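You operate a simulated robot arm through the tools that you are given. There is no shell and no other tool. Be economical: measure what you need, move in short steps, check, and stop when the job is done.

Carry out the task below with a simulated robot arm. There is one attempt and no reset: what you move stays moved.

## Task
Rack the yellow picket, slide the blue one into the split mesh, seat the silver clamp, twist the black tie.
Fine: the clamp goes on the rail, the tie ends tight; leave the other ties and the green clamp alone.

Only the result counts: the job must be done as asked and must still hold three seconds after the hand-in. Knocking over, shifting, dropping, spilling or breaking anything else fails it.

## Robot
A 7-joint arm with a two-finger parallel gripper, fixed in place. Base frame: the origin is at the foot of the arm, x ahead of it, y to its left, z up; the work surface is at about z = 860. Lengths are in mm, angles in rad, forces in N, time in s.
Its first joint turns from -2.897 to 2.897 rad. Payload 4.4 kg.
Tool frame: the origin (TCP) lies between the finger pads and is the grasp point; the fingertips stand 23 mm ahead of it; z points along the fingers, y is the line along which they close. Largest opening 94 mm; finger width 38, thickness 10; the body of the gripper, 54 by 96 mm, starts 39 mm behind the TCP.
Orientation is told as [roll, pitch, yaw] about the base's x, y, z axes, in that order, counted from this pose: with the fingers straight down and closing along the base's y, the tool's x points along the base's -x, its y along +y and its z along -z.

## Interface
- The arm moves only by the tool send_rows. Its argument "increments" is a list of rows, each a list of 3 entries, a list of its own where there are three numbers: the shift along the tool's x, y, z in units of 200 mm (1.0 is 200 mm), then the turn, a rotation vector about the tool's x, y, z in units of 90 degrees (1.0 is 90 degrees), then the closure in counts, from 0 (fully open) to 255 (shut). In form: [[[x, y, z], [wx, wy, wz], fingers], ...]. A call has 1 to 10 rows; each row is the pose to reach, as a shift and turn from the pose commanded when the call began, along the tool's axes at that moment. A call with a number of a shift or a turn outside -1 to 1 is refused whole. Rows are played at 5 a second. More than 50 mm and 0.15 rad between two rows, or a gripper value outside its range, and nothing of the call is played. Where a pose cannot be reached the arm comes as near as it can. A force on the tool above 40 N (or 10 N above the force at the start of the call, whichever is more), or a blocked arm, ends the call early, and 0.2 s more pass. The fingers move at their own pace (about 72 mm/s each) and stop on an object; they squeeze with about 31 N. The grip force told is the motor's: it shows also when the fingers shut on nothing. Time passes only in rows, and 0.2 s behind the last, so rows that repeat a pose let the fingers close. The reply holds the time, the measured pose of the TCP, the force on the tool along the base axes, the opening and the grip force, in the units named above and with some noise, with the torque about the TCP (base axes, N m) and any sound that the robot's microphone picked up.
- Cameras (640 x 400 px; columns grow to the right, rows downward): "scene" is fixed at [43.2, -497.8, 1608.1]; the picture's right is [0.44, -0.90, 0.00], its down [-0.41, -0.20, -0.89] and it looks along [0.80, 0.39, -0.46] (base axes); focal length 318 px, centre (320, 200). "wrist" rides on the gripper at [86, 16, -74] in the tool frame; the picture's right is [-0.18, 0.98, 0.00], its down [-0.58, -0.11, -0.81] and it looks along [-0.79, -0.15, 0.59] (tool axes); focal length 243 px, centre (320, 200). There is no depth. A picture from a camera that has moved, and an enlarged one, comes with that camera's place and axes in the base frame and with its lens. The place of the scene camera against the robot may be out by one fixed shift of up to 18 mm in any direction.
- capture(camera): a new picture of that camera. It takes no simulated time.
- zoom(camera, box): a new picture of the part [left, top, right, bottom] of that camera's present view, enlarged. It takes no simulated time.
- sign_off(): hands the job in; it is judged then, once.

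Go step by step. Nothing tells you positions but the pictures and the camera data: compare them with the known pose of the tool, close in by small moves and look again before you grip or let go. The budget is 120 turns and 76 pictures, counting those below and the enlarged ones. Unless the task says otherwise, let go and move clear before handing in.

The tools are called after "Emit:" as a command line: name --argument value ..., lists and objects as JSON in quotes. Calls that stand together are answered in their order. send_rows: Moves the arm, as the interface text tells. Its arguments: {"type":"object","properties":{"increments":{"type":"array","items":{"type":"array"}}},"required":["increments"]} The other tools are called the same way: capture (camera) takes a picture; zoom (camera, box) takes an enlarged picture of a part of a camera's view; sign_off () hands the job in.

At the start:

```text
time: 0.0
ee_pos: [686.6, 178.2, 1473.8]
tool_rot: [0.0, 0.001, 0.001]
wrist_force: [0.0, -0.4, -0.6]
torque: [0.03, 0.0, -0.01]
width: 94.0
grip_force: 0.1
```

scene: 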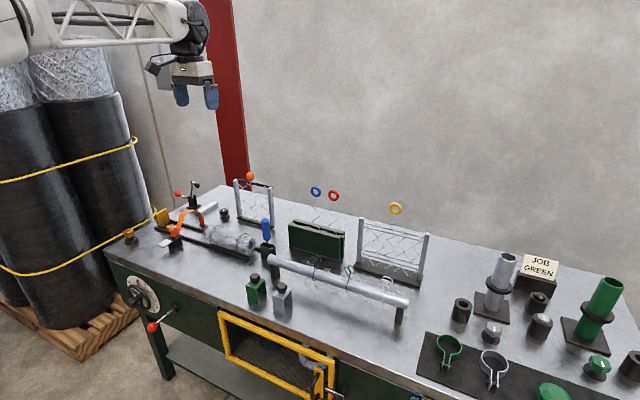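
wrist: 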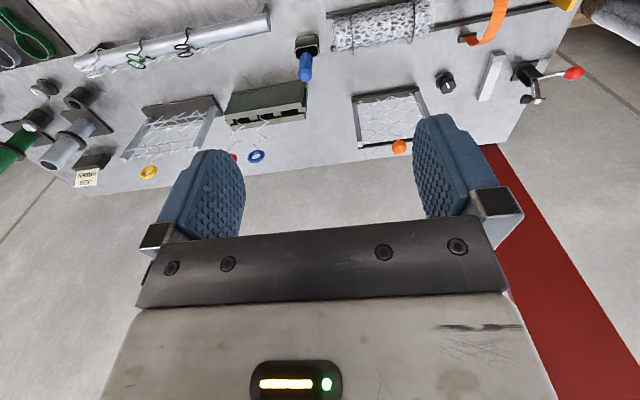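

I see a workbench with mesh frames, pickets, a rail with ties, and clamps on a mat. I'll enlarge the parts to identify them.

Emit:
zoom --camera "scene" --box '[220, 160, 440, 300]'

Emit:
zoom --camera "scene" --box '[400, 240, 640, 400]'

Emit:
zoom --camera "scene" --box '[230, 230, 430, 350]'

Emit:
zoom --camera "scene" --box '[110, 160, 290, 280]'

Emit:
zoom --camera "wrist" --box '[40, 0, 340, 190]'

Emit:
zoom --camera "wrist" --box '[200, 20, 440, 170]'

```text
2.86 times, centred on (330, 230) of scene
camera zoom: at [43.2, -497.8, 1608.1], right [0.44, -0.9, 0.0], down [-0.41, -0.2, -0.89], along [0.8, 0.39, -0.46], focal length 909 px, centre (291, 114)
```

zoom: 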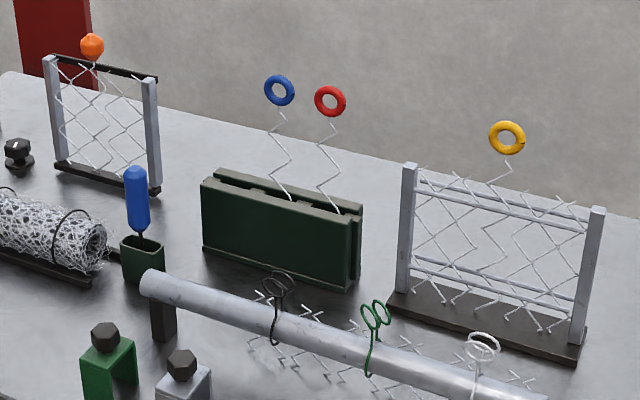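

```text
2.50 times, centred on (520, 320) of scene
camera zoom: at [43.2, -497.8, 1608.1], right [0.44, -0.9, 0.0], down [-0.41, -0.2, -0.89], along [0.8, 0.39, -0.46], focal length 795 px, centre (-180, -100)
```

zoom: 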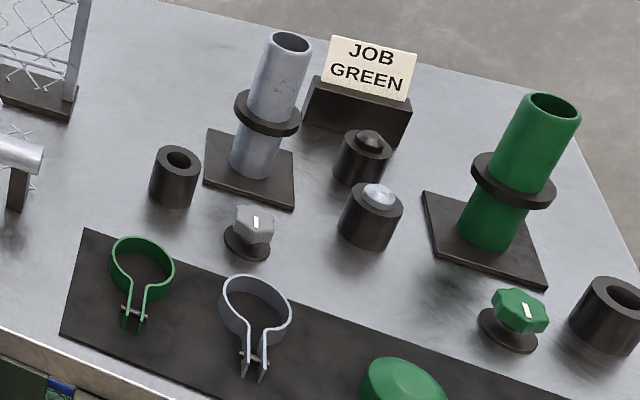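

```text
3.20 times, centred on (330, 290) of scene
camera zoom: at [43.2, -497.8, 1608.1], right [0.44, -0.9, 0.0], down [-0.41, -0.2, -0.89], along [0.8, 0.39, -0.46], focal length 1018 px, centre (288, -88)
```

zoom: 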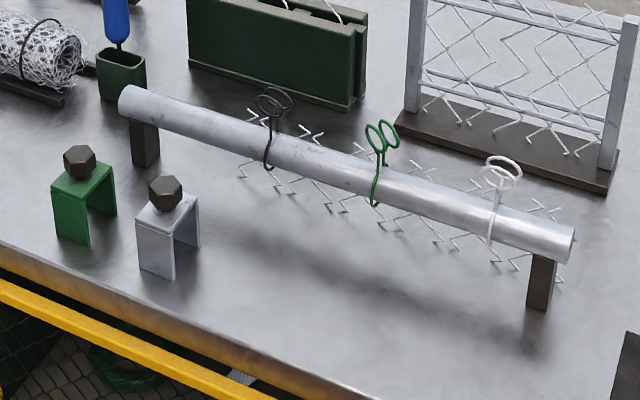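

```text
3.33 times, centred on (200, 220) of scene
camera zoom: at [43.2, -497.8, 1608.1], right [0.44, -0.9, 0.0], down [-0.41, -0.2, -0.89], along [0.8, 0.39, -0.46], focal length 1060 px, centre (720, 133)
```

zoom: 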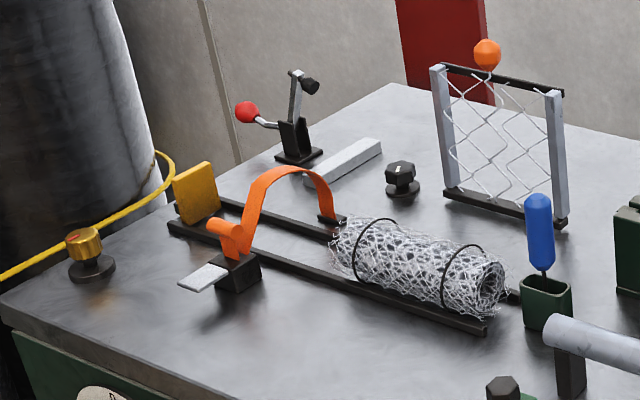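

```text
2.11 times, centred on (190, 95) of wrist
camera zoom: at [600.1, 194.1, 1549.1], right [0.18, 0.98, 0.0], down [0.58, -0.11, 0.81], along [0.79, -0.15, -0.59], focal length 511 px, centre (594, 421)
```

zoom: 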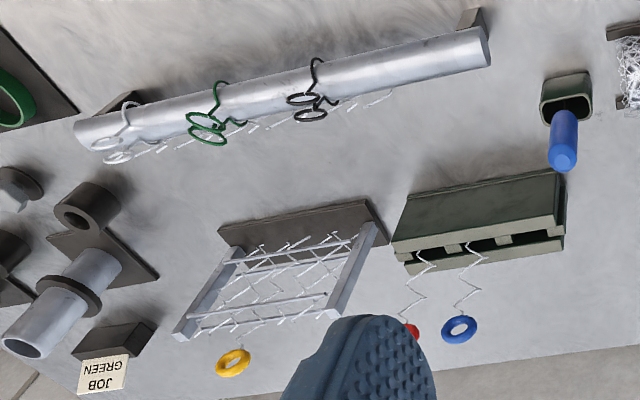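

```text
2.67 times, centred on (320, 95) of wrist
camera zoom: at [600.1, 194.1, 1549.1], right [0.18, 0.98, 0.0], down [0.58, -0.11, 0.81], along [0.79, -0.15, -0.59], focal length 647 px, centre (320, 480)
```

zoom: 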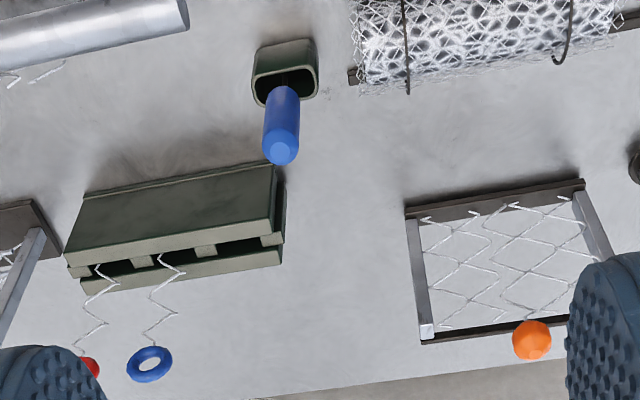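

The rack (dark green box) holds the blue and red pickets. The yellow one stands in the mesh at the right, and the rail runs along y at x≈770. I'm moving closer for better views.

Emit:
send_rows --increments '[[[0, -0.16, 0.13], [0, 0, 0], 0], [[0, -0.33, 0.28], [0, 0, 0], 0], [[0, -0.5, 0.42], [0, 0, 0], 0], [[0, -0.66, 0.57], [0, 0, 0], 0], [[0, -0.83, 0.72], [0, 0, 0], 0], [[0, -1.0, 0.87], [0, 0, 0], 0]]'

Emit:
send_rows --increments '[[[0.05, -0.2, 0], [0, 0, 0], 0], [[0.1, -0.4, 0], [0, 0, 0], 0], [[0.15, -0.6, 0], [0, 0, 0], 0]]'

Emit:
capture --camera "wrist"

```text
time: 1.4
ee_pos: [687.7, -22.2, 1301.1]
tool_rot: [0.001, 0.0, 0.001]
wrist_force: [0.2, 0.6, 0.1]
torque: [0.0, -0.03, 0.01]
width: 94.1
grip_force: 0.1
```

```text
time: 2.2
ee_pos: [658.1, -145.5, 1303.1]
tool_rot: [0.001, 0.0, 0.0]
wrist_force: [-0.2, 0.1, 0.7]
torque: [0.01, 0.01, -0.01]
width: 93.9
grip_force: 0.1
```

```text
67 pictures are left
camera wrist: at [571.1, -127.7, 1376.3], right [0.18, 0.98, 0.0], down [0.58, -0.11, 0.81], along [0.79, -0.15, -0.59], focal length 243 px, centre (320, 200)
```

wrist: 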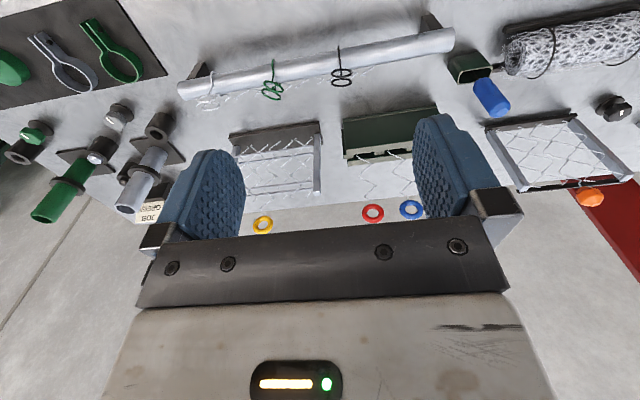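

Emit:
zoom --camera "wrist" --box '[220, 100, 430, 240]'

Emit:
zoom --camera "wrist" --box '[170, 20, 470, 150]'

```text
2.86 times, centred on (325, 170) of wrist
camera zoom: at [571.1, -127.7, 1376.3], right [0.18, 0.98, 0.0], down [0.58, -0.11, 0.81], along [0.79, -0.15, -0.59], focal length 693 px, centre (306, 286)
```

zoom: 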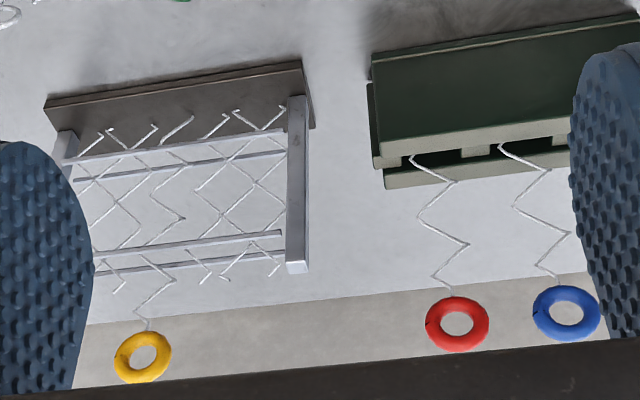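

```text
2.13 times, centred on (320, 85) of wrist
camera zoom: at [571.1, -127.7, 1376.3], right [0.18, 0.98, 0.0], down [0.58, -0.11, 0.81], along [0.79, -0.15, -0.59], focal length 518 px, centre (320, 445)
```

zoom: 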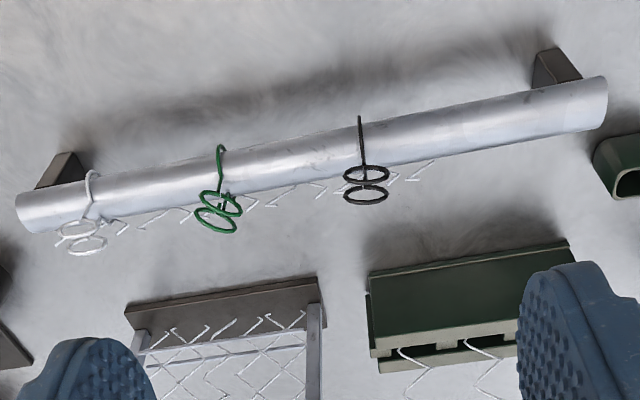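

Next I want a clearer view of the mesh and the rack from above.

Emit:
send_rows --increments '[[[-0.16, -0.13, 0], [0, 0, 0], 0], [[-0.32, -0.26, 0], [0, 0, 0], 0], [[-0.48, -0.39, 0], [0, 0, 0], 0], [[-0.64, -0.52, 0], [0, 0, 0], 0], [[-0.8, -0.65, 0], [0, 0, 0], 0], [[-0.95, -0.77, 0.05], [0, 0, 0], 0]]'

Emit:
capture --camera "wrist"

Emit:
zoom --camera "scene" --box '[345, 190, 445, 290]'

```text
time: 3.6
ee_pos: [847.0, -297.7, 1291.9]
tool_rot: [-0.001, -0.002, 0.0]
wrist_force: [-0.3, -0.4, 1.5]
torque: [-0.02, -0.03, 0.0]
width: 94.0
grip_force: 0.1
```

```text
64 pictures are left
camera wrist: at [760.4, -281.4, 1365.6], right [0.18, 0.98, 0.0], down [0.58, -0.11, 0.81], along [0.79, -0.15, -0.59], focal length 243 px, centre (320, 200)
```

wrist: 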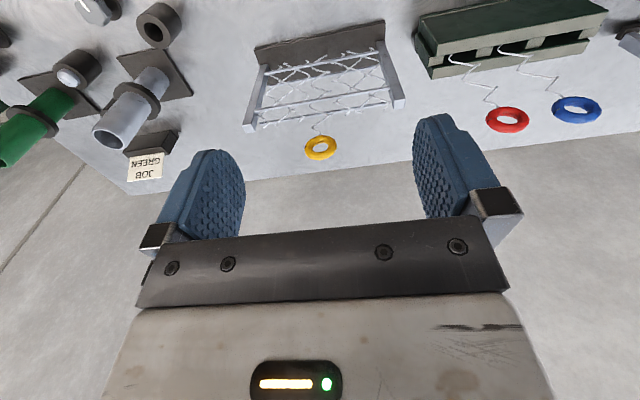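

```text
4.00 times, centred on (395, 240) of scene
camera zoom: at [43.2, -497.8, 1608.1], right [0.44, -0.9, 0.0], down [-0.41, -0.2, -0.89], along [0.8, 0.39, -0.46], focal length 1273 px, centre (20, 40)
```

zoom: 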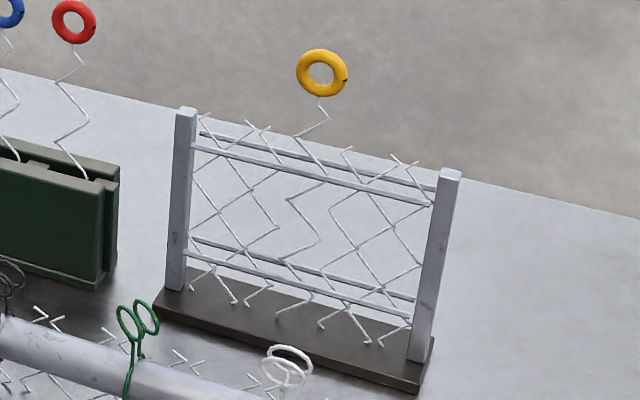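

Emit:
zoom --camera "wrist" --box '[235, 10, 415, 170]'

Emit:
zoom --camera "wrist" --box '[410, 0, 610, 130]'

```text
2.50 times, centred on (325, 90) of wrist
camera zoom: at [760.4, -281.4, 1365.6], right [0.18, 0.98, 0.0], down [0.58, -0.11, 0.81], along [0.79, -0.15, -0.59], focal length 606 px, centre (308, 475)
```

zoom: 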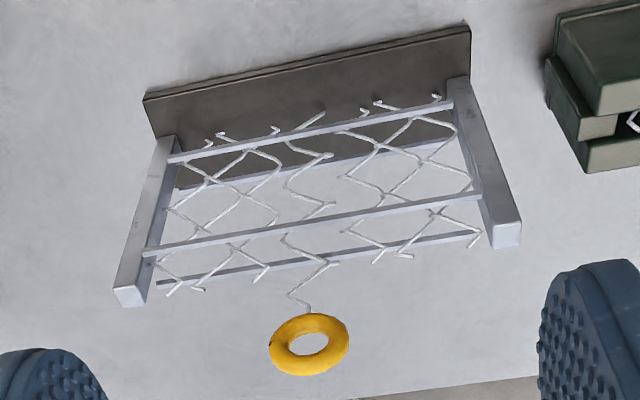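

```text
3.08 times, centred on (510, 65) of wrist
camera zoom: at [760.4, -281.4, 1365.6], right [0.18, 0.98, 0.0], down [0.58, -0.11, 0.81], along [0.79, -0.15, -0.59], focal length 746 px, centre (-265, 615)
```

zoom: 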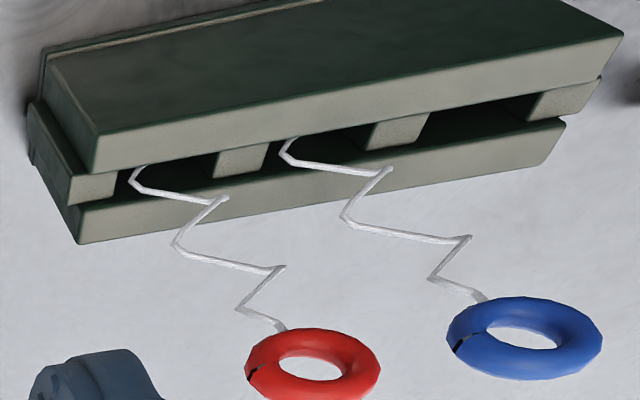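

The yellow ring is at about (968, -320, 1127), the blue at (967, -31, 1125) and the red at (967, -98). The rack's free slot is near y≈36. I'll yaw the tool by -90° so the fingers close along x across the flat rings, and move above the yellow ring.

Emit:
send_rows --increments '[[[-0.06, -0.01, 0], [0, 0, -0.09], 0], [[-0.12, -0.02, 0], [0, 0, -0.18], 0], [[-0.18, -0.03, 0], [0, 0, -0.27], 0], [[-0.24, -0.04, 0], [0, 0, -0.36], 0], [[-0.3, -0.05, 0], [0, 0, -0.45], 0], [[-0.36, -0.06, 0], [0, 0, -0.54], 40], [[-0.42, -0.07, 0], [0, 0, -0.63], 80], [[-0.48, -0.08, 0], [0, 0, -0.72], 120], [[-0.54, -0.1, 0], [0, 0, -0.81], 120], [[-0.6, -0.11, 0], [0, 0, -0.9], 120]]'

Emit:
send_rows --increments '[[[0, 0, 0.05], [0, 0, -0.05], 120], [[0, 0, 0.1], [0, 0, -0.1], 120]]'

Emit:
capture --camera "wrist"

```text
time: 5.8
ee_pos: [965.7, -317.8, 1290.2]
tool_rot: [-0.001, 0.001, 1.417]
wrist_force: [-0.8, 0.5, -0.5]
torque: [0.03, -0.05, 0.02]
width: 49.9
grip_force: 0.0
```

```text
time: 6.4
ee_pos: [967.1, -317.6, 1269.6]
tool_rot: [0.002, 0.0, 1.572]
wrist_force: [-0.5, -0.1, 0.3]
torque: [0.01, -0.02, -0.03]
width: 49.9
grip_force: 0.0
```

```text
60 pictures are left
camera wrist: at [950.7, -404.3, 1345.3], right [-0.98, 0.18, 0.0], down [0.11, 0.58, 0.81], along [0.15, 0.79, -0.59], focal length 243 px, centre (320, 200)
```

wrist: 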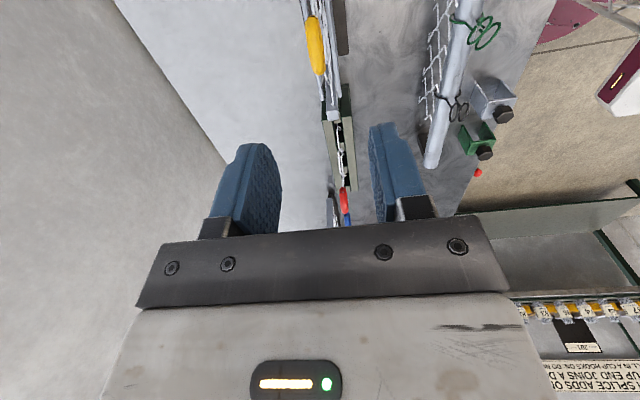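

The ring lies midway between the fingers, so I'll descend onto it and grip.

Emit:
send_rows --increments '[[[0.013, -0.007, 0.2], [0, 0, 0], 120], [[0.013, -0.007, 0.4], [0, 0, 0], 120], [[0.013, -0.007, 0.55], [0, 0, 0], 120], [[0.013, -0.007, 0.7], [0, 0, 0], 120]]'

Emit:
capture --camera "wrist"

Emit:
zoom --camera "scene" --box '[345, 150, 445, 290]'

```text
time: 7.4
ee_pos: [966.7, -320.7, 1133.2]
tool_rot: [-0.001, 0.0, 1.569]
wrist_force: [0.0, 0.1, 0.1]
torque: [-0.03, 0.0, 0.01]
width: 49.6
grip_force: 0.1
```

```text
59 pictures are left
camera wrist: at [949.4, -406.9, 1207.3], right [-0.98, 0.18, 0.0], down [0.11, 0.58, 0.81], along [0.15, 0.79, -0.59], focal length 243 px, centre (320, 200)
```

wrist: 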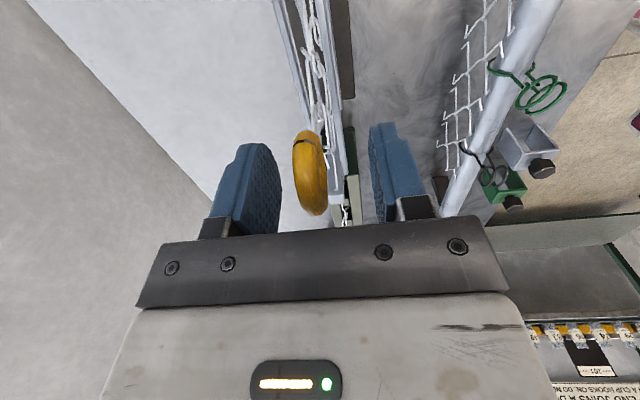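

```text
2.86 times, centred on (395, 220) of scene
camera zoom: at [43.2, -497.8, 1608.1], right [0.44, -0.9, 0.0], down [-0.41, -0.2, -0.89], along [0.8, 0.39, -0.46], focal length 909 px, centre (106, 143)
```

zoom: 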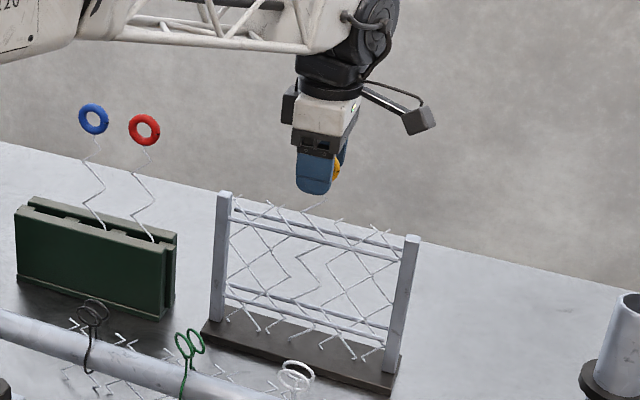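

Emit:
send_rows --increments '[[[0, 0.0, 0.01], [0, 0, 0], 180], [[0, 0.0, 0.01], [0, 0, 0], 255], [[0, 0.0, 0.01], [0, 0, 0], 255], [[0, 0.0, 0.01], [0, 0, 0], 255]]'

```text
time: 8.4
ee_pos: [966.6, -320.2, 1129.0]
tool_rot: [-0.001, 0.001, 1.571]
wrist_force: [0.7, 0.4, -0.1]
torque: [0.0, -0.04, -0.01]
width: 11.1
grip_force: 31.0
```

Gripped (11 mm). I'll lift slowly, watching the force.

Emit:
send_rows --increments '[[[0, 0, -0.05], [0, 0, 0], 255], [[0, 0, -0.1], [0, 0, 0], 255], [[0, 0, -0.15], [0, 0, 0], 255], [[0, 0, -0.2], [0, 0, 0], 255], [[0, 0, -0.25], [0, 0, 0], 255], [[0, 0, -0.3], [0, 0, 0], 255]]'

Emit:
zoom --camera "scene" --box '[345, 150, 445, 290]'

```text
time: 9.8
ee_pos: [967.5, -321.6, 1186.1]
tool_rot: [0.0, 0.0, 1.571]
wrist_force: [0.6, 0.0, -0.3]
torque: [0.02, 0.01, 0.0]
width: 11.2
grip_force: 30.7
```

```text
2.86 times, centred on (395, 220) of scene
camera zoom: at [43.2, -497.8, 1608.1], right [0.44, -0.9, 0.0], down [-0.41, -0.2, -0.89], along [0.8, 0.39, -0.46], focal length 909 px, centre (106, 143)
```

zoom: 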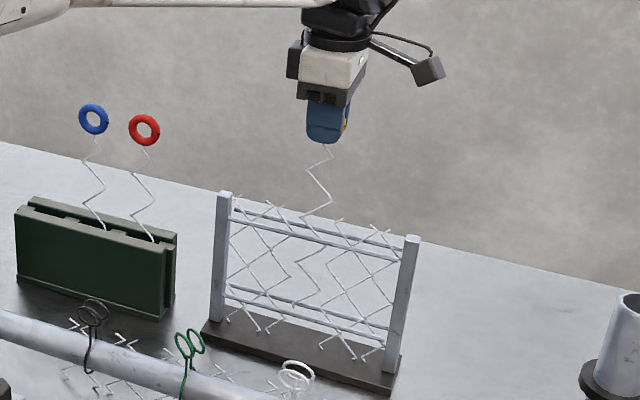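

Emit:
send_rows --increments '[[[0, 0, -0.1], [0, 0, 0], 255], [[0, 0, -0.2], [0, 0, 0], 255], [[0, 0, -0.3], [0, 0, 0], 255], [[0, 0, -0.4], [0, 0, 0], 255], [[0, 0, -0.5], [0, 0, 0], 255], [[0, 0, -0.6], [0, 0, 0], 255], [[0, 0, -0.7], [0, 0, 0], 255], [[0, 0, -0.8], [0, 0, 0], 255]]'

Emit:
zoom --camera "scene" --box '[260, 100, 460, 300]'

```text
time: 11.6
ee_pos: [967.8, -320.4, 1348.7]
tool_rot: [0.0, 0.001, 1.572]
wrist_force: [-0.4, -0.3, -0.4]
torque: [-0.02, 0.02, 0.01]
width: 11.2
grip_force: 31.3
```

```text
2.00 times, centred on (360, 200) of scene
camera zoom: at [43.2, -497.8, 1608.1], right [0.44, -0.9, 0.0], down [-0.41, -0.2, -0.89], along [0.8, 0.39, -0.46], focal length 636 px, centre (240, 200)
```

zoom: 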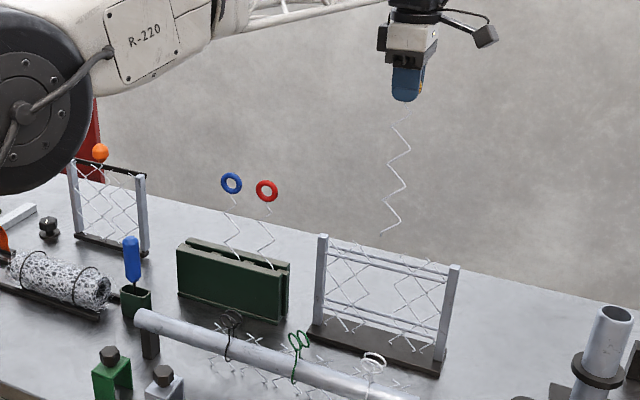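

The picket is out of the mesh with no resistance. I'll carry it around in front of the rings to the free slot at y≈36.

Emit:
send_rows --increments '[[[0, 0.2, -0.1], [0, 0, 0], 255], [[0, 0.4, -0.1], [0, 0, 0], 255], [[-0.2, 0.4, -0.1], [0, 0, 0], 255], [[-0.4, 0.4, -0.1], [0, 0, 0], 255], [[-0.6, 0.4, -0.1], [0, 0, 0], 255], [[-0.8, 0.4, -0.1], [0, 0, 0], 255], [[-1.0, 0.4, -0.1], [0, 0, 0], 255]]'

Emit:
send_rows --increments '[[[-0.2, 0, 0], [0, 0, 0], 255], [[-0.4, 0, 0], [0, 0, 0], 255], [[-0.6, 0, 0], [0, 0, 0], 255], [[-0.78, 0, 0], [0, 0, 0], 255], [[-0.78, -0.15, 0], [0, 0, 0], 255], [[-0.78, -0.3, 0], [0, 0, 0], 255], [[-0.78, -0.4, 0], [0, 0, 0], 255], [[-0.78, -0.4, 0], [0, 0, 0], 255]]'

Emit:
zoom --camera "scene" --box '[220, 100, 420, 300]'

Emit:
capture --camera "wrist"

```text
time: 13.2
ee_pos: [889.5, -121.2, 1368.9]
tool_rot: [-0.001, 0.0, 1.571]
wrist_force: [-0.8, 0.8, -0.9]
torque: [-0.03, 0.04, -0.02]
width: 11.1
grip_force: 30.9
```

```text
time: 15.0
ee_pos: [967.6, 35.6, 1367.8]
tool_rot: [0.0, 0.0, 1.571]
wrist_force: [0.1, 0.1, -0.2]
torque: [0.0, 0.0, 0.01]
width: 11.2
grip_force: 30.5
```

```text
2.00 times, centred on (320, 200) of scene
camera zoom: at [43.2, -497.8, 1608.1], right [0.44, -0.9, 0.0], down [-0.41, -0.2, -0.89], along [0.8, 0.39, -0.46], focal length 636 px, centre (320, 200)
```

zoom: 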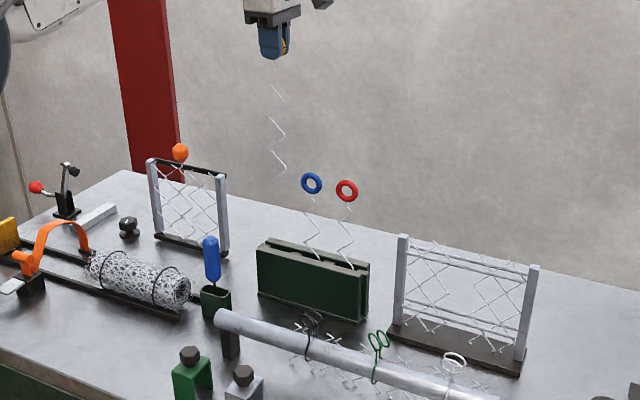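

```text
54 pictures are left
camera wrist: at [950.4, -50.7, 1443.3], right [-0.98, 0.18, 0.0], down [0.11, 0.58, 0.81], along [0.15, 0.79, -0.59], focal length 243 px, centre (320, 200)
```

wrist: 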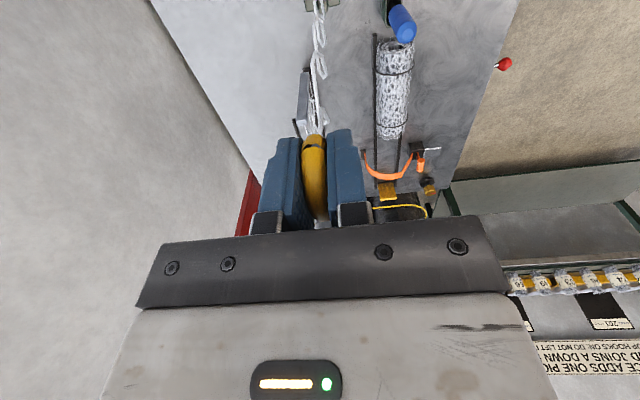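

I'll lower it to just above the slot and check alignment.

Emit:
send_rows --increments '[[[0, 0, 0.2], [0, 0, 0], 255], [[0, 0, 0.4], [0, 0, 0], 255], [[0, 0, 0.58], [0, 0, 0], 255], [[0, 0, 0.58], [0, 0, 0], 255]]'

Emit:
zoom --camera "scene" --box '[270, 170, 350, 270]'

Emit:
zoom --camera "wrist" --box '[270, 0, 370, 130]'

```text
time: 16.0
ee_pos: [967.7, 35.0, 1253.9]
tool_rot: [0.0, 0.001, 1.57]
wrist_force: [-0.3, 0.3, -0.5]
torque: [-0.02, -0.01, 0.03]
width: 11.1
grip_force: 31.1
```

```text
4.00 times, centred on (310, 220) of scene
camera zoom: at [43.2, -497.8, 1608.1], right [0.44, -0.9, 0.0], down [-0.41, -0.2, -0.89], along [0.8, 0.39, -0.46], focal length 1273 px, centre (360, 120)
```

zoom: 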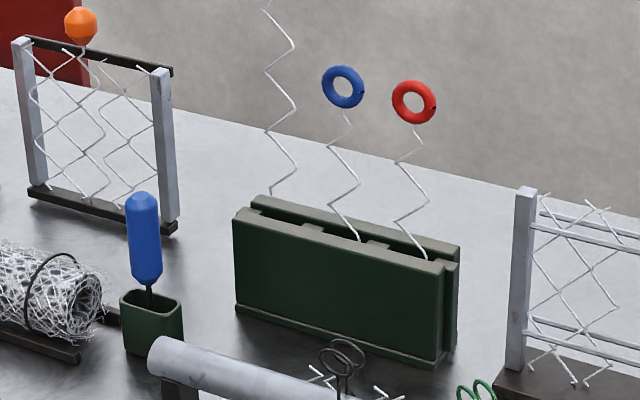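

```text
3.08 times, centred on (320, 65) of wrist
camera zoom: at [951.0, -51.9, 1328.5], right [-0.98, 0.18, 0.0], down [0.11, 0.58, 0.81], along [0.15, 0.79, -0.59], focal length 746 px, centre (320, 615)
```

zoom: 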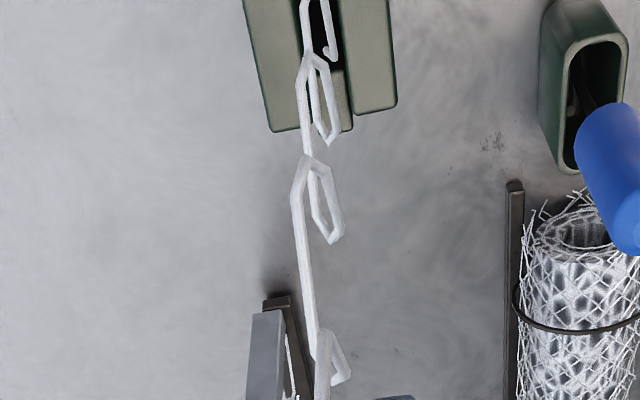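

Emit:
zoom --camera "wrist" --box '[300, 0, 340, 28]'

```text
14.29 times, centred on (320, 14) of wrist
camera zoom: at [951.0, -51.9, 1328.5], right [-0.98, 0.18, 0.0], down [0.11, 0.58, 0.81], along [0.15, 0.79, -0.59], focal length 3466 px, centre (320, 2857)
```

zoom: 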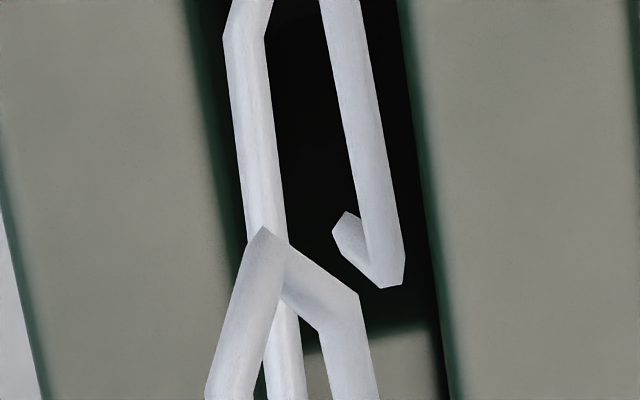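

The picket sits about 2 mm toward the front wall of the slot, so I'll shift +2 mm in x and lower it.

Emit:
send_rows --increments '[[[0, -0.011, 0.0], [0, 0, 0], 255], [[0, -0.011, 0.1], [0, 0, 0], 255], [[0, -0.011, 0.2], [0, 0, 0], 255], [[0, -0.011, 0.3], [0, 0, 0], 255], [[0, -0.011, 0.3], [0, 0, 0], 255]]'

Emit:
zoom --camera "wrist" --box '[280, 0, 360, 100]'

```text
time: 17.2
ee_pos: [970.6, 34.6, 1192.9]
tool_rot: [0.0, 0.0, 1.572]
wrist_force: [-0.6, 0.3, -1.0]
torque: [-0.01, 0.0, -0.01]
width: 11.5
grip_force: 30.7
```

```text
4.00 times, centred on (320, 50) of wrist
camera zoom: at [954.2, -51.5, 1267.5], right [-0.98, 0.18, 0.0], down [0.11, 0.58, 0.81], along [0.15, 0.79, -0.59], focal length 970 px, centre (320, 800)
```

zoom: 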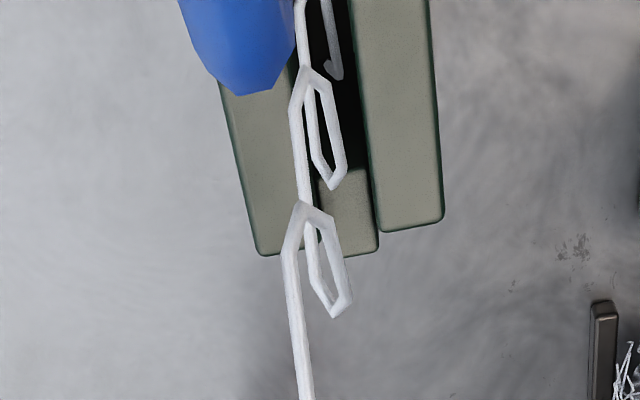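

Emit:
send_rows --increments '[[[0, 0, 0.08], [0, 0, 0], 255], [[0, 0, 0.16], [0, 0, 0], 255], [[0, 0, 0.24], [0, 0, 0], 255], [[0, 0, 0.28], [0, 0, 0], 255], [[0, 0, 0.31], [0, 0, 0], 255], [[0, 0, 0.31], [0, 0, 0], 255]]'

Emit:
zoom --camera "scene" --box '[270, 170, 350, 270]'

```text
time: 18.6
ee_pos: [969.3, 35.1, 1130.9]
tool_rot: [-0.001, 0.0, 1.571]
wrist_force: [-0.1, -0.2, 0.2]
torque: [0.06, -0.01, 0.03]
width: 11.0
grip_force: 30.9
```

```text
4.00 times, centred on (310, 220) of scene
camera zoom: at [43.2, -497.8, 1608.1], right [0.44, -0.9, 0.0], down [-0.41, -0.2, -0.89], along [0.8, 0.39, -0.46], focal length 1273 px, centre (360, 120)
```

zoom: 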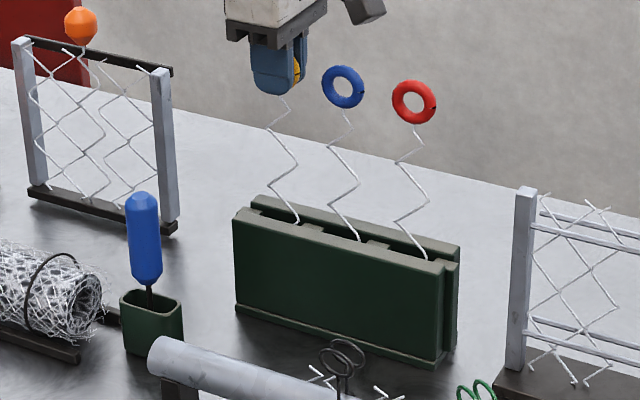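

The height nearly matches the others; I'll ease it down until contact.

Emit:
send_rows --increments '[[[0, 0, 0.01], [0, 0, 0], 255], [[0, 0, 0.02], [0, 0, 0], 255], [[0, 0, 0.03], [0, 0, 0], 255], [[0, 0, 0.03], [0, 0, 0], 255]]'

```text
time: 19.6
ee_pos: [971.0, 35.3, 1127.9]
tool_rot: [-0.001, 0.0, 1.571]
wrist_force: [-0.9, 0.9, 19.4]
torque: [0.21, 0.17, -0.01]
width: 11.5
grip_force: 31.1
```

Contact with the slot floor at z≈1128. I'll back off slightly, release by opening a little, and lift.

Emit:
send_rows --increments '[[[0, 0, -0.012], [0, 0, 0], 255], [[0, 0, -0.012], [0, 0, 0], 200], [[0, 0, -0.012], [0, 0, 0], 160], [[0, 0, -0.012], [0, 0, 0], 120], [[0, 0, -0.012], [0, 0, 0], 120]]'

Emit:
send_rows --increments '[[[0, 0, -0.12], [0, 0, 0], 120], [[0, 0, -0.3], [0, 0, 0], 120], [[0, 0, -0.5], [0, 0, 0], 120]]'

Emit:
capture --camera "wrist"

Emit:
zoom --camera "scene" --box '[270, 170, 350, 270]'

```text
time: 20.8
ee_pos: [970.8, 35.6, 1127.4]
tool_rot: [0.0, -0.001, 1.571]
wrist_force: [0.4, 0.2, -0.2]
torque: [0.02, 0.0, -0.04]
width: 49.9
grip_force: 0.0
```

```text
time: 21.6
ee_pos: [971.1, 35.7, 1226.7]
tool_rot: [0.0, 0.0, 1.57]
wrist_force: [0.5, -0.4, -0.1]
torque: [-0.02, -0.01, 0.01]
width: 49.6
grip_force: 0.0
```

```text
48 pictures are left
camera wrist: at [954.8, -51.8, 1301.3], right [-0.98, 0.18, 0.0], down [0.11, 0.58, 0.81], along [0.15, 0.79, -0.59], focal length 243 px, centre (320, 200)
```

wrist: 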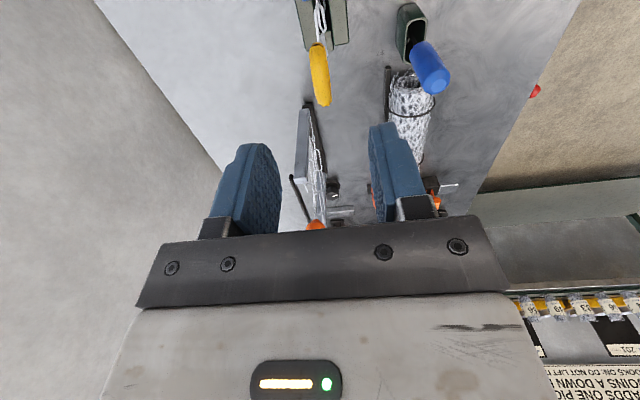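

```text
4.00 times, centred on (310, 220) of scene
camera zoom: at [43.2, -497.8, 1608.1], right [0.44, -0.9, 0.0], down [-0.41, -0.2, -0.89], along [0.8, 0.39, -0.46], focal length 1273 px, centre (360, 120)
```

zoom: 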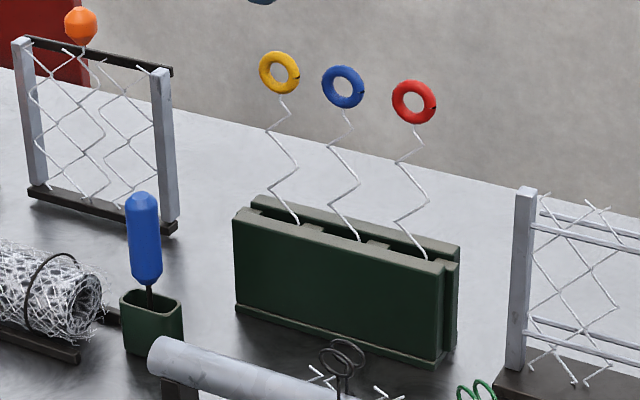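

Yellow is racked. Now for the blue one: I'll move over, descend and check.

Emit:
send_rows --increments '[[[0.17, 0.007, 0], [0, 0, 0], 120], [[0.333, 0.007, 0], [0, 0, 0], 120], [[0.333, 0.007, 0.2], [0, 0, 0], 120], [[0.333, 0.007, 0.35], [0, 0, 0], 120], [[0.333, 0.007, 0.485], [0, 0, 0], 120], [[0.333, 0.007, 0.485], [0, 0, 0], 120]]'

Emit:
capture --camera "wrist"

```text
time: 23.0
ee_pos: [970.8, -31.1, 1129.5]
tool_rot: [-0.001, 0.0, 1.572]
wrist_force: [0.1, 0.3, -0.3]
torque: [-0.02, -0.02, -0.01]
width: 49.6
grip_force: 0.0
```

```text
46 pictures are left
camera wrist: at [953.7, -117.9, 1204.3], right [-0.98, 0.18, 0.0], down [0.11, 0.58, 0.81], along [0.15, 0.79, -0.59], focal length 243 px, centre (320, 200)
```

wrist: 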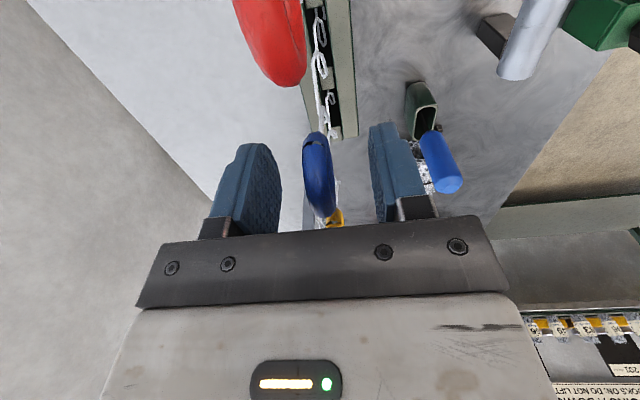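

The ring is centred. Closing and lifting.

Emit:
send_rows --increments '[[[0, 0, 0.008], [0, 0, 0], 180], [[0, 0, 0.008], [0, 0, 0], 255], [[0, 0, 0.008], [0, 0, 0], 255], [[0, 0, 0.008], [0, 0, 0], 255]]'

Emit:
send_rows --increments '[[[0, 0, -0.1], [0, 0, 0], 255], [[0, 0, -0.2], [0, 0, 0], 255], [[0, 0, -0.35], [0, 0, 0], 255], [[0, 0, -0.5], [0, 0, 0], 255], [[0, 0, -0.7], [0, 0, 0], 255], [[0, 0, -0.9], [0, 0, 0], 255], [[0, 0, -1.0], [0, 0, 0], 255]]'

Emit:
send_rows --increments '[[[0, 0.2, -0.2], [0, 0, 0], 255], [[0.1, 0.4, -0.2], [0, 0, 0], 255], [[0.3, 0.4, -0.2], [0, 0, 0], 255], [[0.5, 0.4, -0.2], [0, 0, 0], 255], [[0.7, 0.4, -0.2], [0, 0, 0], 255], [[0.9, 0.4, -0.2], [0, 0, 0], 255], [[1.0, 0.4, -0.2], [0, 0, 0], 255]]'

Emit:
send_rows --increments '[[[0.2, 0, 0], [0, 0, 0], 255], [[0.35, -0.1, 0], [0, 0, 0], 255], [[0.448, -0.25, 0], [0, 0, 0], 255], [[0.448, -0.4, 0], [0, 0, 0], 255], [[0.448, -0.4, 0], [0, 0, 0], 255]]'

Emit:
zoom --camera "scene" --box '[260, 100, 460, 300]'

```text
time: 24.0
ee_pos: [970.8, -31.6, 1128.2]
tool_rot: [0.0, 0.0, 1.572]
wrist_force: [-0.3, 1.0, 0.5]
torque: [-0.01, 0.0, 0.02]
width: 11.4
grip_force: 30.8
```

```text
time: 25.6
ee_pos: [969.0, -30.6, 1330.0]
tool_rot: [0.0, 0.0, 1.573]
wrist_force: [-0.3, 0.0, -1.2]
torque: [0.0, 0.01, 0.02]
width: 11.1
grip_force: 31.2
```

```text
refused: row 1 steps farther than a row can; nothing moved
```

```text
time: 26.8
ee_pos: [1048.4, -121.0, 1329.4]
tool_rot: [0.0, -0.001, 1.573]
wrist_force: [0.3, 0.1, -0.4]
torque: [0.0, -0.01, 0.0]
width: 11.0
grip_force: 30.8
```

```text
2.00 times, centred on (360, 200) of scene
camera zoom: at [43.2, -497.8, 1608.1], right [0.44, -0.9, 0.0], down [-0.41, -0.2, -0.89], along [0.8, 0.39, -0.46], focal length 636 px, centre (240, 200)
```

zoom: 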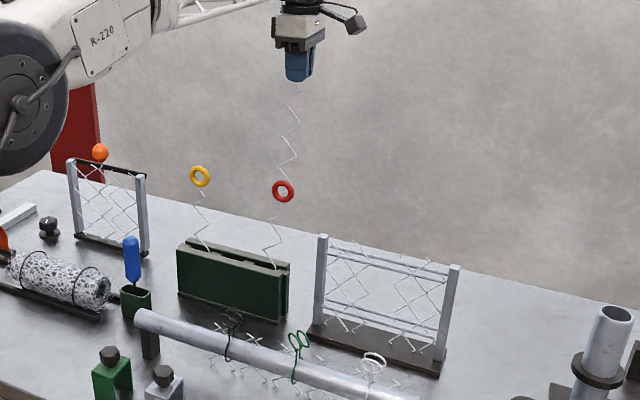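

A row of mine was refused, so the arm took a different path and seems to have brushed the red ring. I'm looking closely before moving.

Emit:
zoom --camera "scene" --box '[300, 120, 380, 240]'

Emit:
capture --camera "wrist"

```text
3.33 times, centred on (340, 180) of scene
camera zoom: at [43.2, -497.8, 1608.1], right [0.44, -0.9, 0.0], down [-0.41, -0.2, -0.89], along [0.8, 0.39, -0.46], focal length 1060 px, centre (253, 267)
```

zoom: 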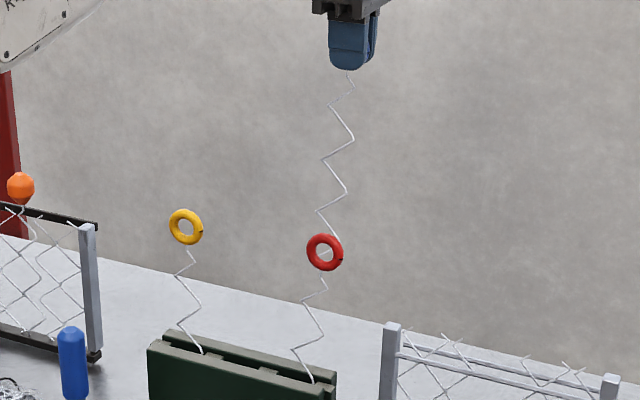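

```text
43 pictures are left
camera wrist: at [1031.8, -207.5, 1403.6], right [-0.98, 0.18, 0.0], down [0.11, 0.58, 0.81], along [0.15, 0.79, -0.59], focal length 243 px, centre (320, 200)
```

wrist: 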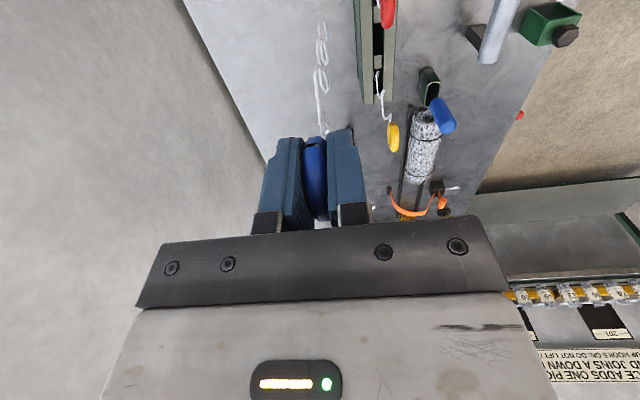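

The red picket now leans slightly in its loose slot; I'll straighten it afterwards. First I'll take blue on, raised and behind everything, to above the mesh.

Emit:
send_rows --increments '[[[0, 0, -0.1], [0, 0, 0], 255], [[0, 0, -0.2], [0, 0, 0], 255], [[0.2, 0, -0.2], [0, 0, 0], 255], [[0.4, 0, -0.2], [0, 0, 0], 255], [[0.6, 0, -0.2], [0, 0, 0], 255], [[0.8, 0, -0.2], [0, 0, 0], 255], [[0.995, 0, -0.2], [0, 0, 0], 255], [[0.995, 0.2, -0.2], [0, 0, 0], 255], [[0.995, 0.39, -0.2], [0, 0, 0], 255], [[0.995, 0.39, -0.2], [0, 0, 0], 255]]'

Emit:
zoom --camera "scene" --box '[260, 100, 460, 300]'

Emit:
capture --camera "wrist"

```text
time: 29.0
ee_pos: [971.1, -319.0, 1370.3]
tool_rot: [0.001, 0.0, 1.571]
wrist_force: [-0.6, 0.4, -0.4]
torque: [0.03, 0.02, -0.01]
width: 11.2
grip_force: 31.1
```

```text
2.00 times, centred on (360, 200) of scene
camera zoom: at [43.2, -497.8, 1608.1], right [0.44, -0.9, 0.0], down [-0.41, -0.2, -0.89], along [0.8, 0.39, -0.46], focal length 636 px, centre (240, 200)
```

zoom: 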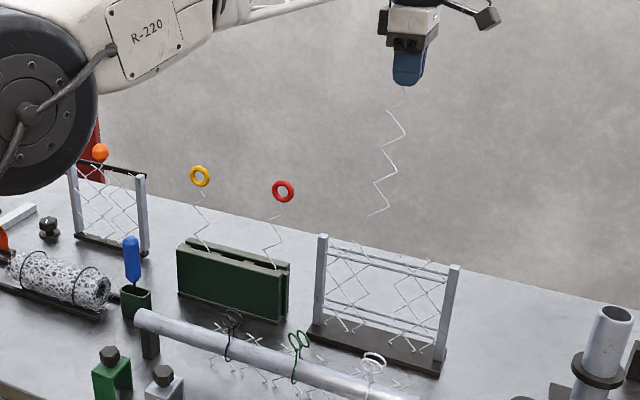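

```text
41 pictures are left
camera wrist: at [954.5, -405.7, 1445.1], right [-0.98, 0.18, 0.0], down [0.11, 0.58, 0.81], along [0.15, 0.79, -0.59], focal length 243 px, centre (320, 200)
```

wrist: 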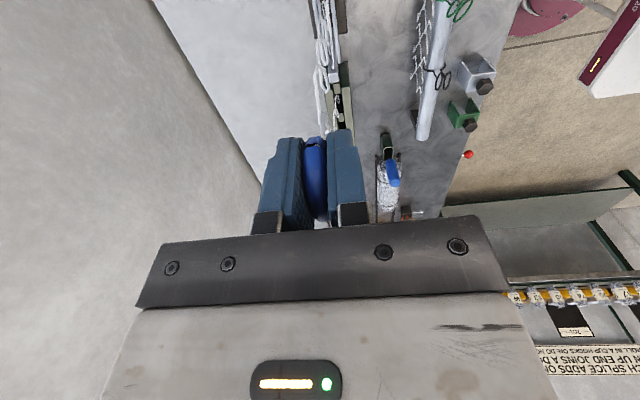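

The blue picket seems tilted by a few degrees in the grip. I'll measure its tip against the pads.

Emit:
zoom --camera "wrist" --box '[280, 0, 380, 140]'

Emit:
zoom --camera "scene" --box '[360, 110, 440, 220]'

```text
2.86 times, centred on (330, 70) of wrist
camera zoom: at [954.5, -405.7, 1445.1], right [-0.98, 0.18, 0.0], down [0.11, 0.58, 0.81], along [0.15, 0.79, -0.59], focal length 693 px, centre (291, 571)
```

zoom: 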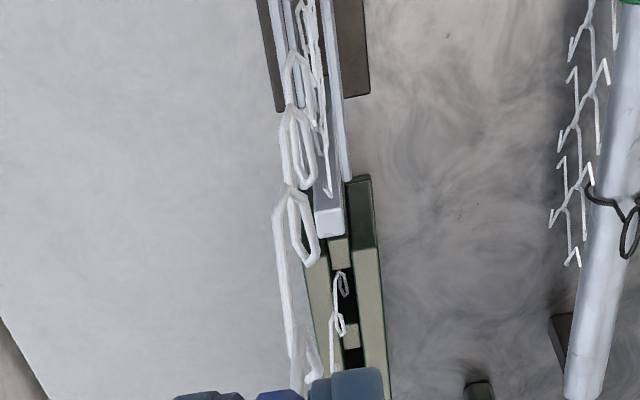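

```text
3.64 times, centred on (400, 165) of scene
camera zoom: at [43.2, -497.8, 1608.1], right [0.44, -0.9, 0.0], down [-0.41, -0.2, -0.89], along [0.8, 0.39, -0.46], focal length 1157 px, centre (29, 327)
```

zoom: 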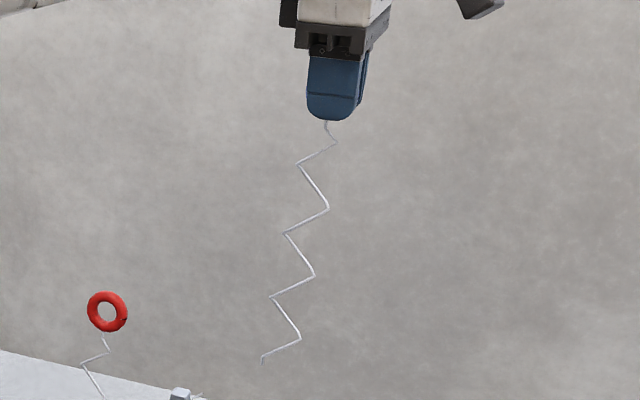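

Blue is tilted by about 0.08 rad about x. I'll rotate the tool to make it vertical.

Emit:
send_rows --increments '[[[0.004, 0, 0], [0, 0.025, 0], 255], [[0.008, 0, 0], [0, 0.05, 0], 255], [[0.008, 0, 0], [0, 0.05, 0], 255]]'

Emit:
zoom --camera "scene" --box '[360, 110, 440, 220]'

```text
time: 29.8
ee_pos: [970.8, -320.7, 1370.5]
tool_rot: [-0.001, 0.079, 1.571]
wrist_force: [-0.3, 0.1, -0.3]
torque: [0.01, 0.02, -0.01]
width: 11.2
grip_force: 30.9
```

```text
3.64 times, centred on (400, 165) of scene
camera zoom: at [43.2, -497.8, 1608.1], right [0.44, -0.9, 0.0], down [-0.41, -0.2, -0.89], along [0.8, 0.39, -0.46], focal length 1157 px, centre (29, 327)
```

zoom: 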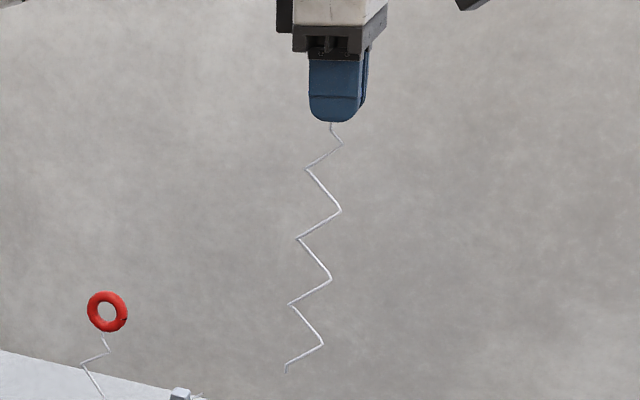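

Vertical now. I'll descend to just above the mesh and check the gap.

Emit:
send_rows --increments '[[[0.0, 0, 0.08], [0, 0, 0], 255], [[0.0, 0, 0.15], [0, 0, 0], 255], [[0, 0, 0.15], [0, 0, 0], 255]]'

Emit:
zoom --camera "scene" --box '[355, 180, 435, 280]'

Emit:
zoom --camera "wrist" --box '[290, 0, 350, 50]'

```text
time: 30.6
ee_pos: [972.5, -325.9, 1339.4]
tool_rot: [0.0, 0.079, 1.571]
wrist_force: [0.0, 0.1, -0.1]
torque: [0.01, -0.01, 0.02]
width: 11.4
grip_force: 30.9
```

```text
4.00 times, centred on (395, 230) of scene
camera zoom: at [43.2, -497.8, 1608.1], right [0.44, -0.9, 0.0], down [-0.41, -0.2, -0.89], along [0.8, 0.39, -0.46], focal length 1273 px, centre (20, 80)
```

zoom: 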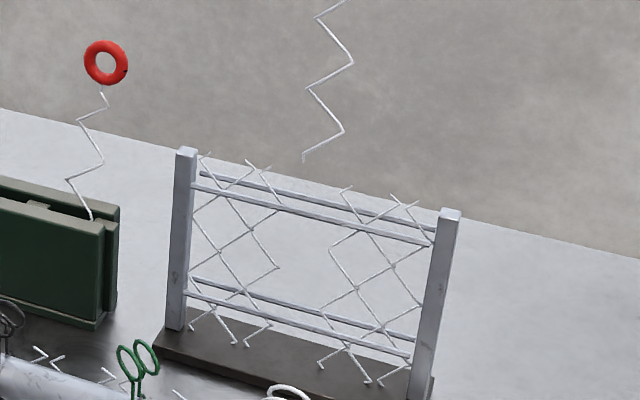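

```text
8.00 times, centred on (320, 25) of wrist
camera zoom: at [955.3, -405.2, 1420.5], right [-0.98, 0.18, -0.01], down [0.11, 0.64, 0.76], along [0.15, 0.74, -0.65], focal length 1941 px, centre (320, 1600)
```

zoom: 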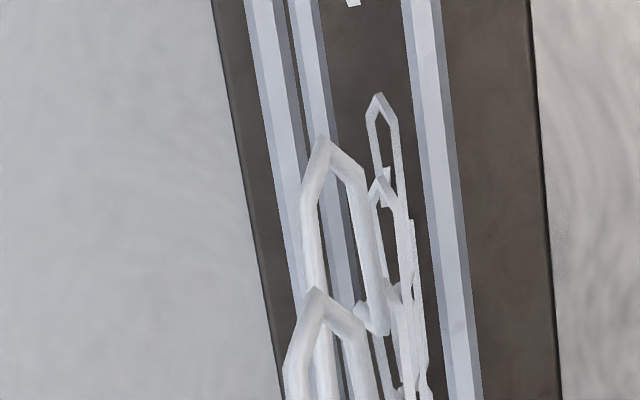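

I'll nudge y by +3 and x by -1.5, and descend truly vertically, compensating for the tilt.

Emit:
send_rows --increments '[[[-0.0145, 0.007, 0], [0, 0, 0], 255], [[-0.018, 0.007, 0.05], [0, 0, 0], 255], [[-0.022, 0.007, 0.1], [0, 0, 0], 255], [[-0.026, 0.007, 0.15], [0, 0, 0], 255], [[-0.03, 0.007, 0.2], [0, 0, 0], 255], [[-0.034, 0.007, 0.25], [0, 0, 0], 255], [[-0.034, 0.007, 0.25], [0, 0, 0], 255]]'

Emit:
zoom --camera "scene" --box '[355, 180, 435, 280]'

```text
time: 32.2
ee_pos: [970.2, -320.4, 1287.0]
tool_rot: [0.0, 0.08, 1.57]
wrist_force: [0.6, -0.7, -0.6]
torque: [-0.05, -0.01, 0.0]
width: 11.6
grip_force: 30.8
```

```text
4.00 times, centred on (395, 230) of scene
camera zoom: at [43.2, -497.8, 1608.1], right [0.44, -0.9, 0.0], down [-0.41, -0.2, -0.89], along [0.8, 0.39, -0.46], focal length 1273 px, centre (20, 80)
```

zoom: 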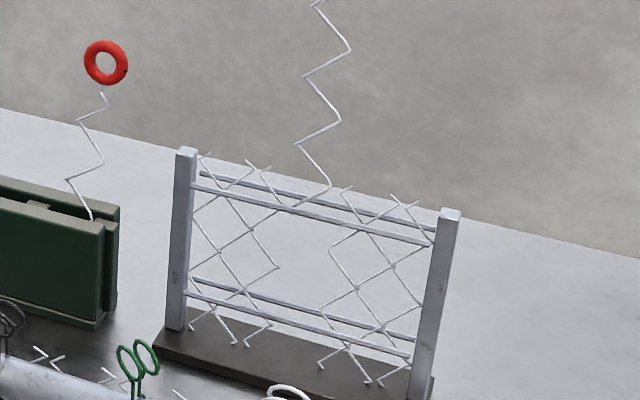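

Emit:
send_rows --increments '[[[0.013, 0, 0], [0, 0, 0], 255], [[0.009, 0, 0.05], [0, 0, 0], 255], [[0.005, 0, 0.1], [0, 0, 0], 255], [[0.001, 0, 0.15], [0, 0, 0], 255], [[-0.003, 0, 0.2], [0, 0, 0], 255], [[-0.007, 0, 0.25], [0, 0, 0], 255], [[-0.007, 0, 0.25], [0, 0, 0], 255]]'

Emit:
zoom --camera "scene" --box '[355, 180, 435, 280]'

```text
time: 33.8
ee_pos: [969.6, -322.7, 1237.5]
tool_rot: [0.0, 0.079, 1.571]
wrist_force: [0.0, 0.8, -0.2]
torque: [0.02, 0.0, 0.02]
width: 11.3
grip_force: 31.1
```

```text
4.00 times, centred on (395, 230) of scene
camera zoom: at [43.2, -497.8, 1608.1], right [0.44, -0.9, 0.0], down [-0.41, -0.2, -0.89], along [0.8, 0.39, -0.46], focal length 1273 px, centre (20, 80)
```

zoom: 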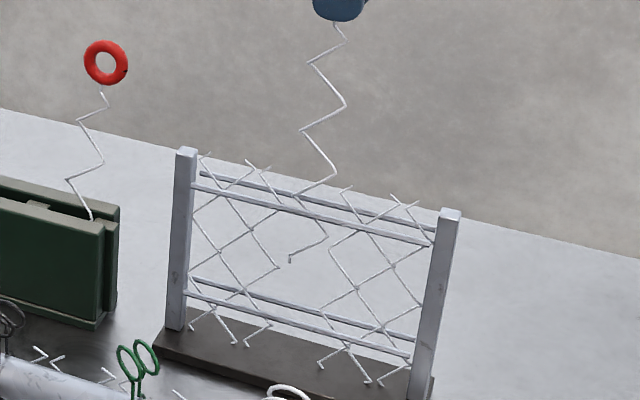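

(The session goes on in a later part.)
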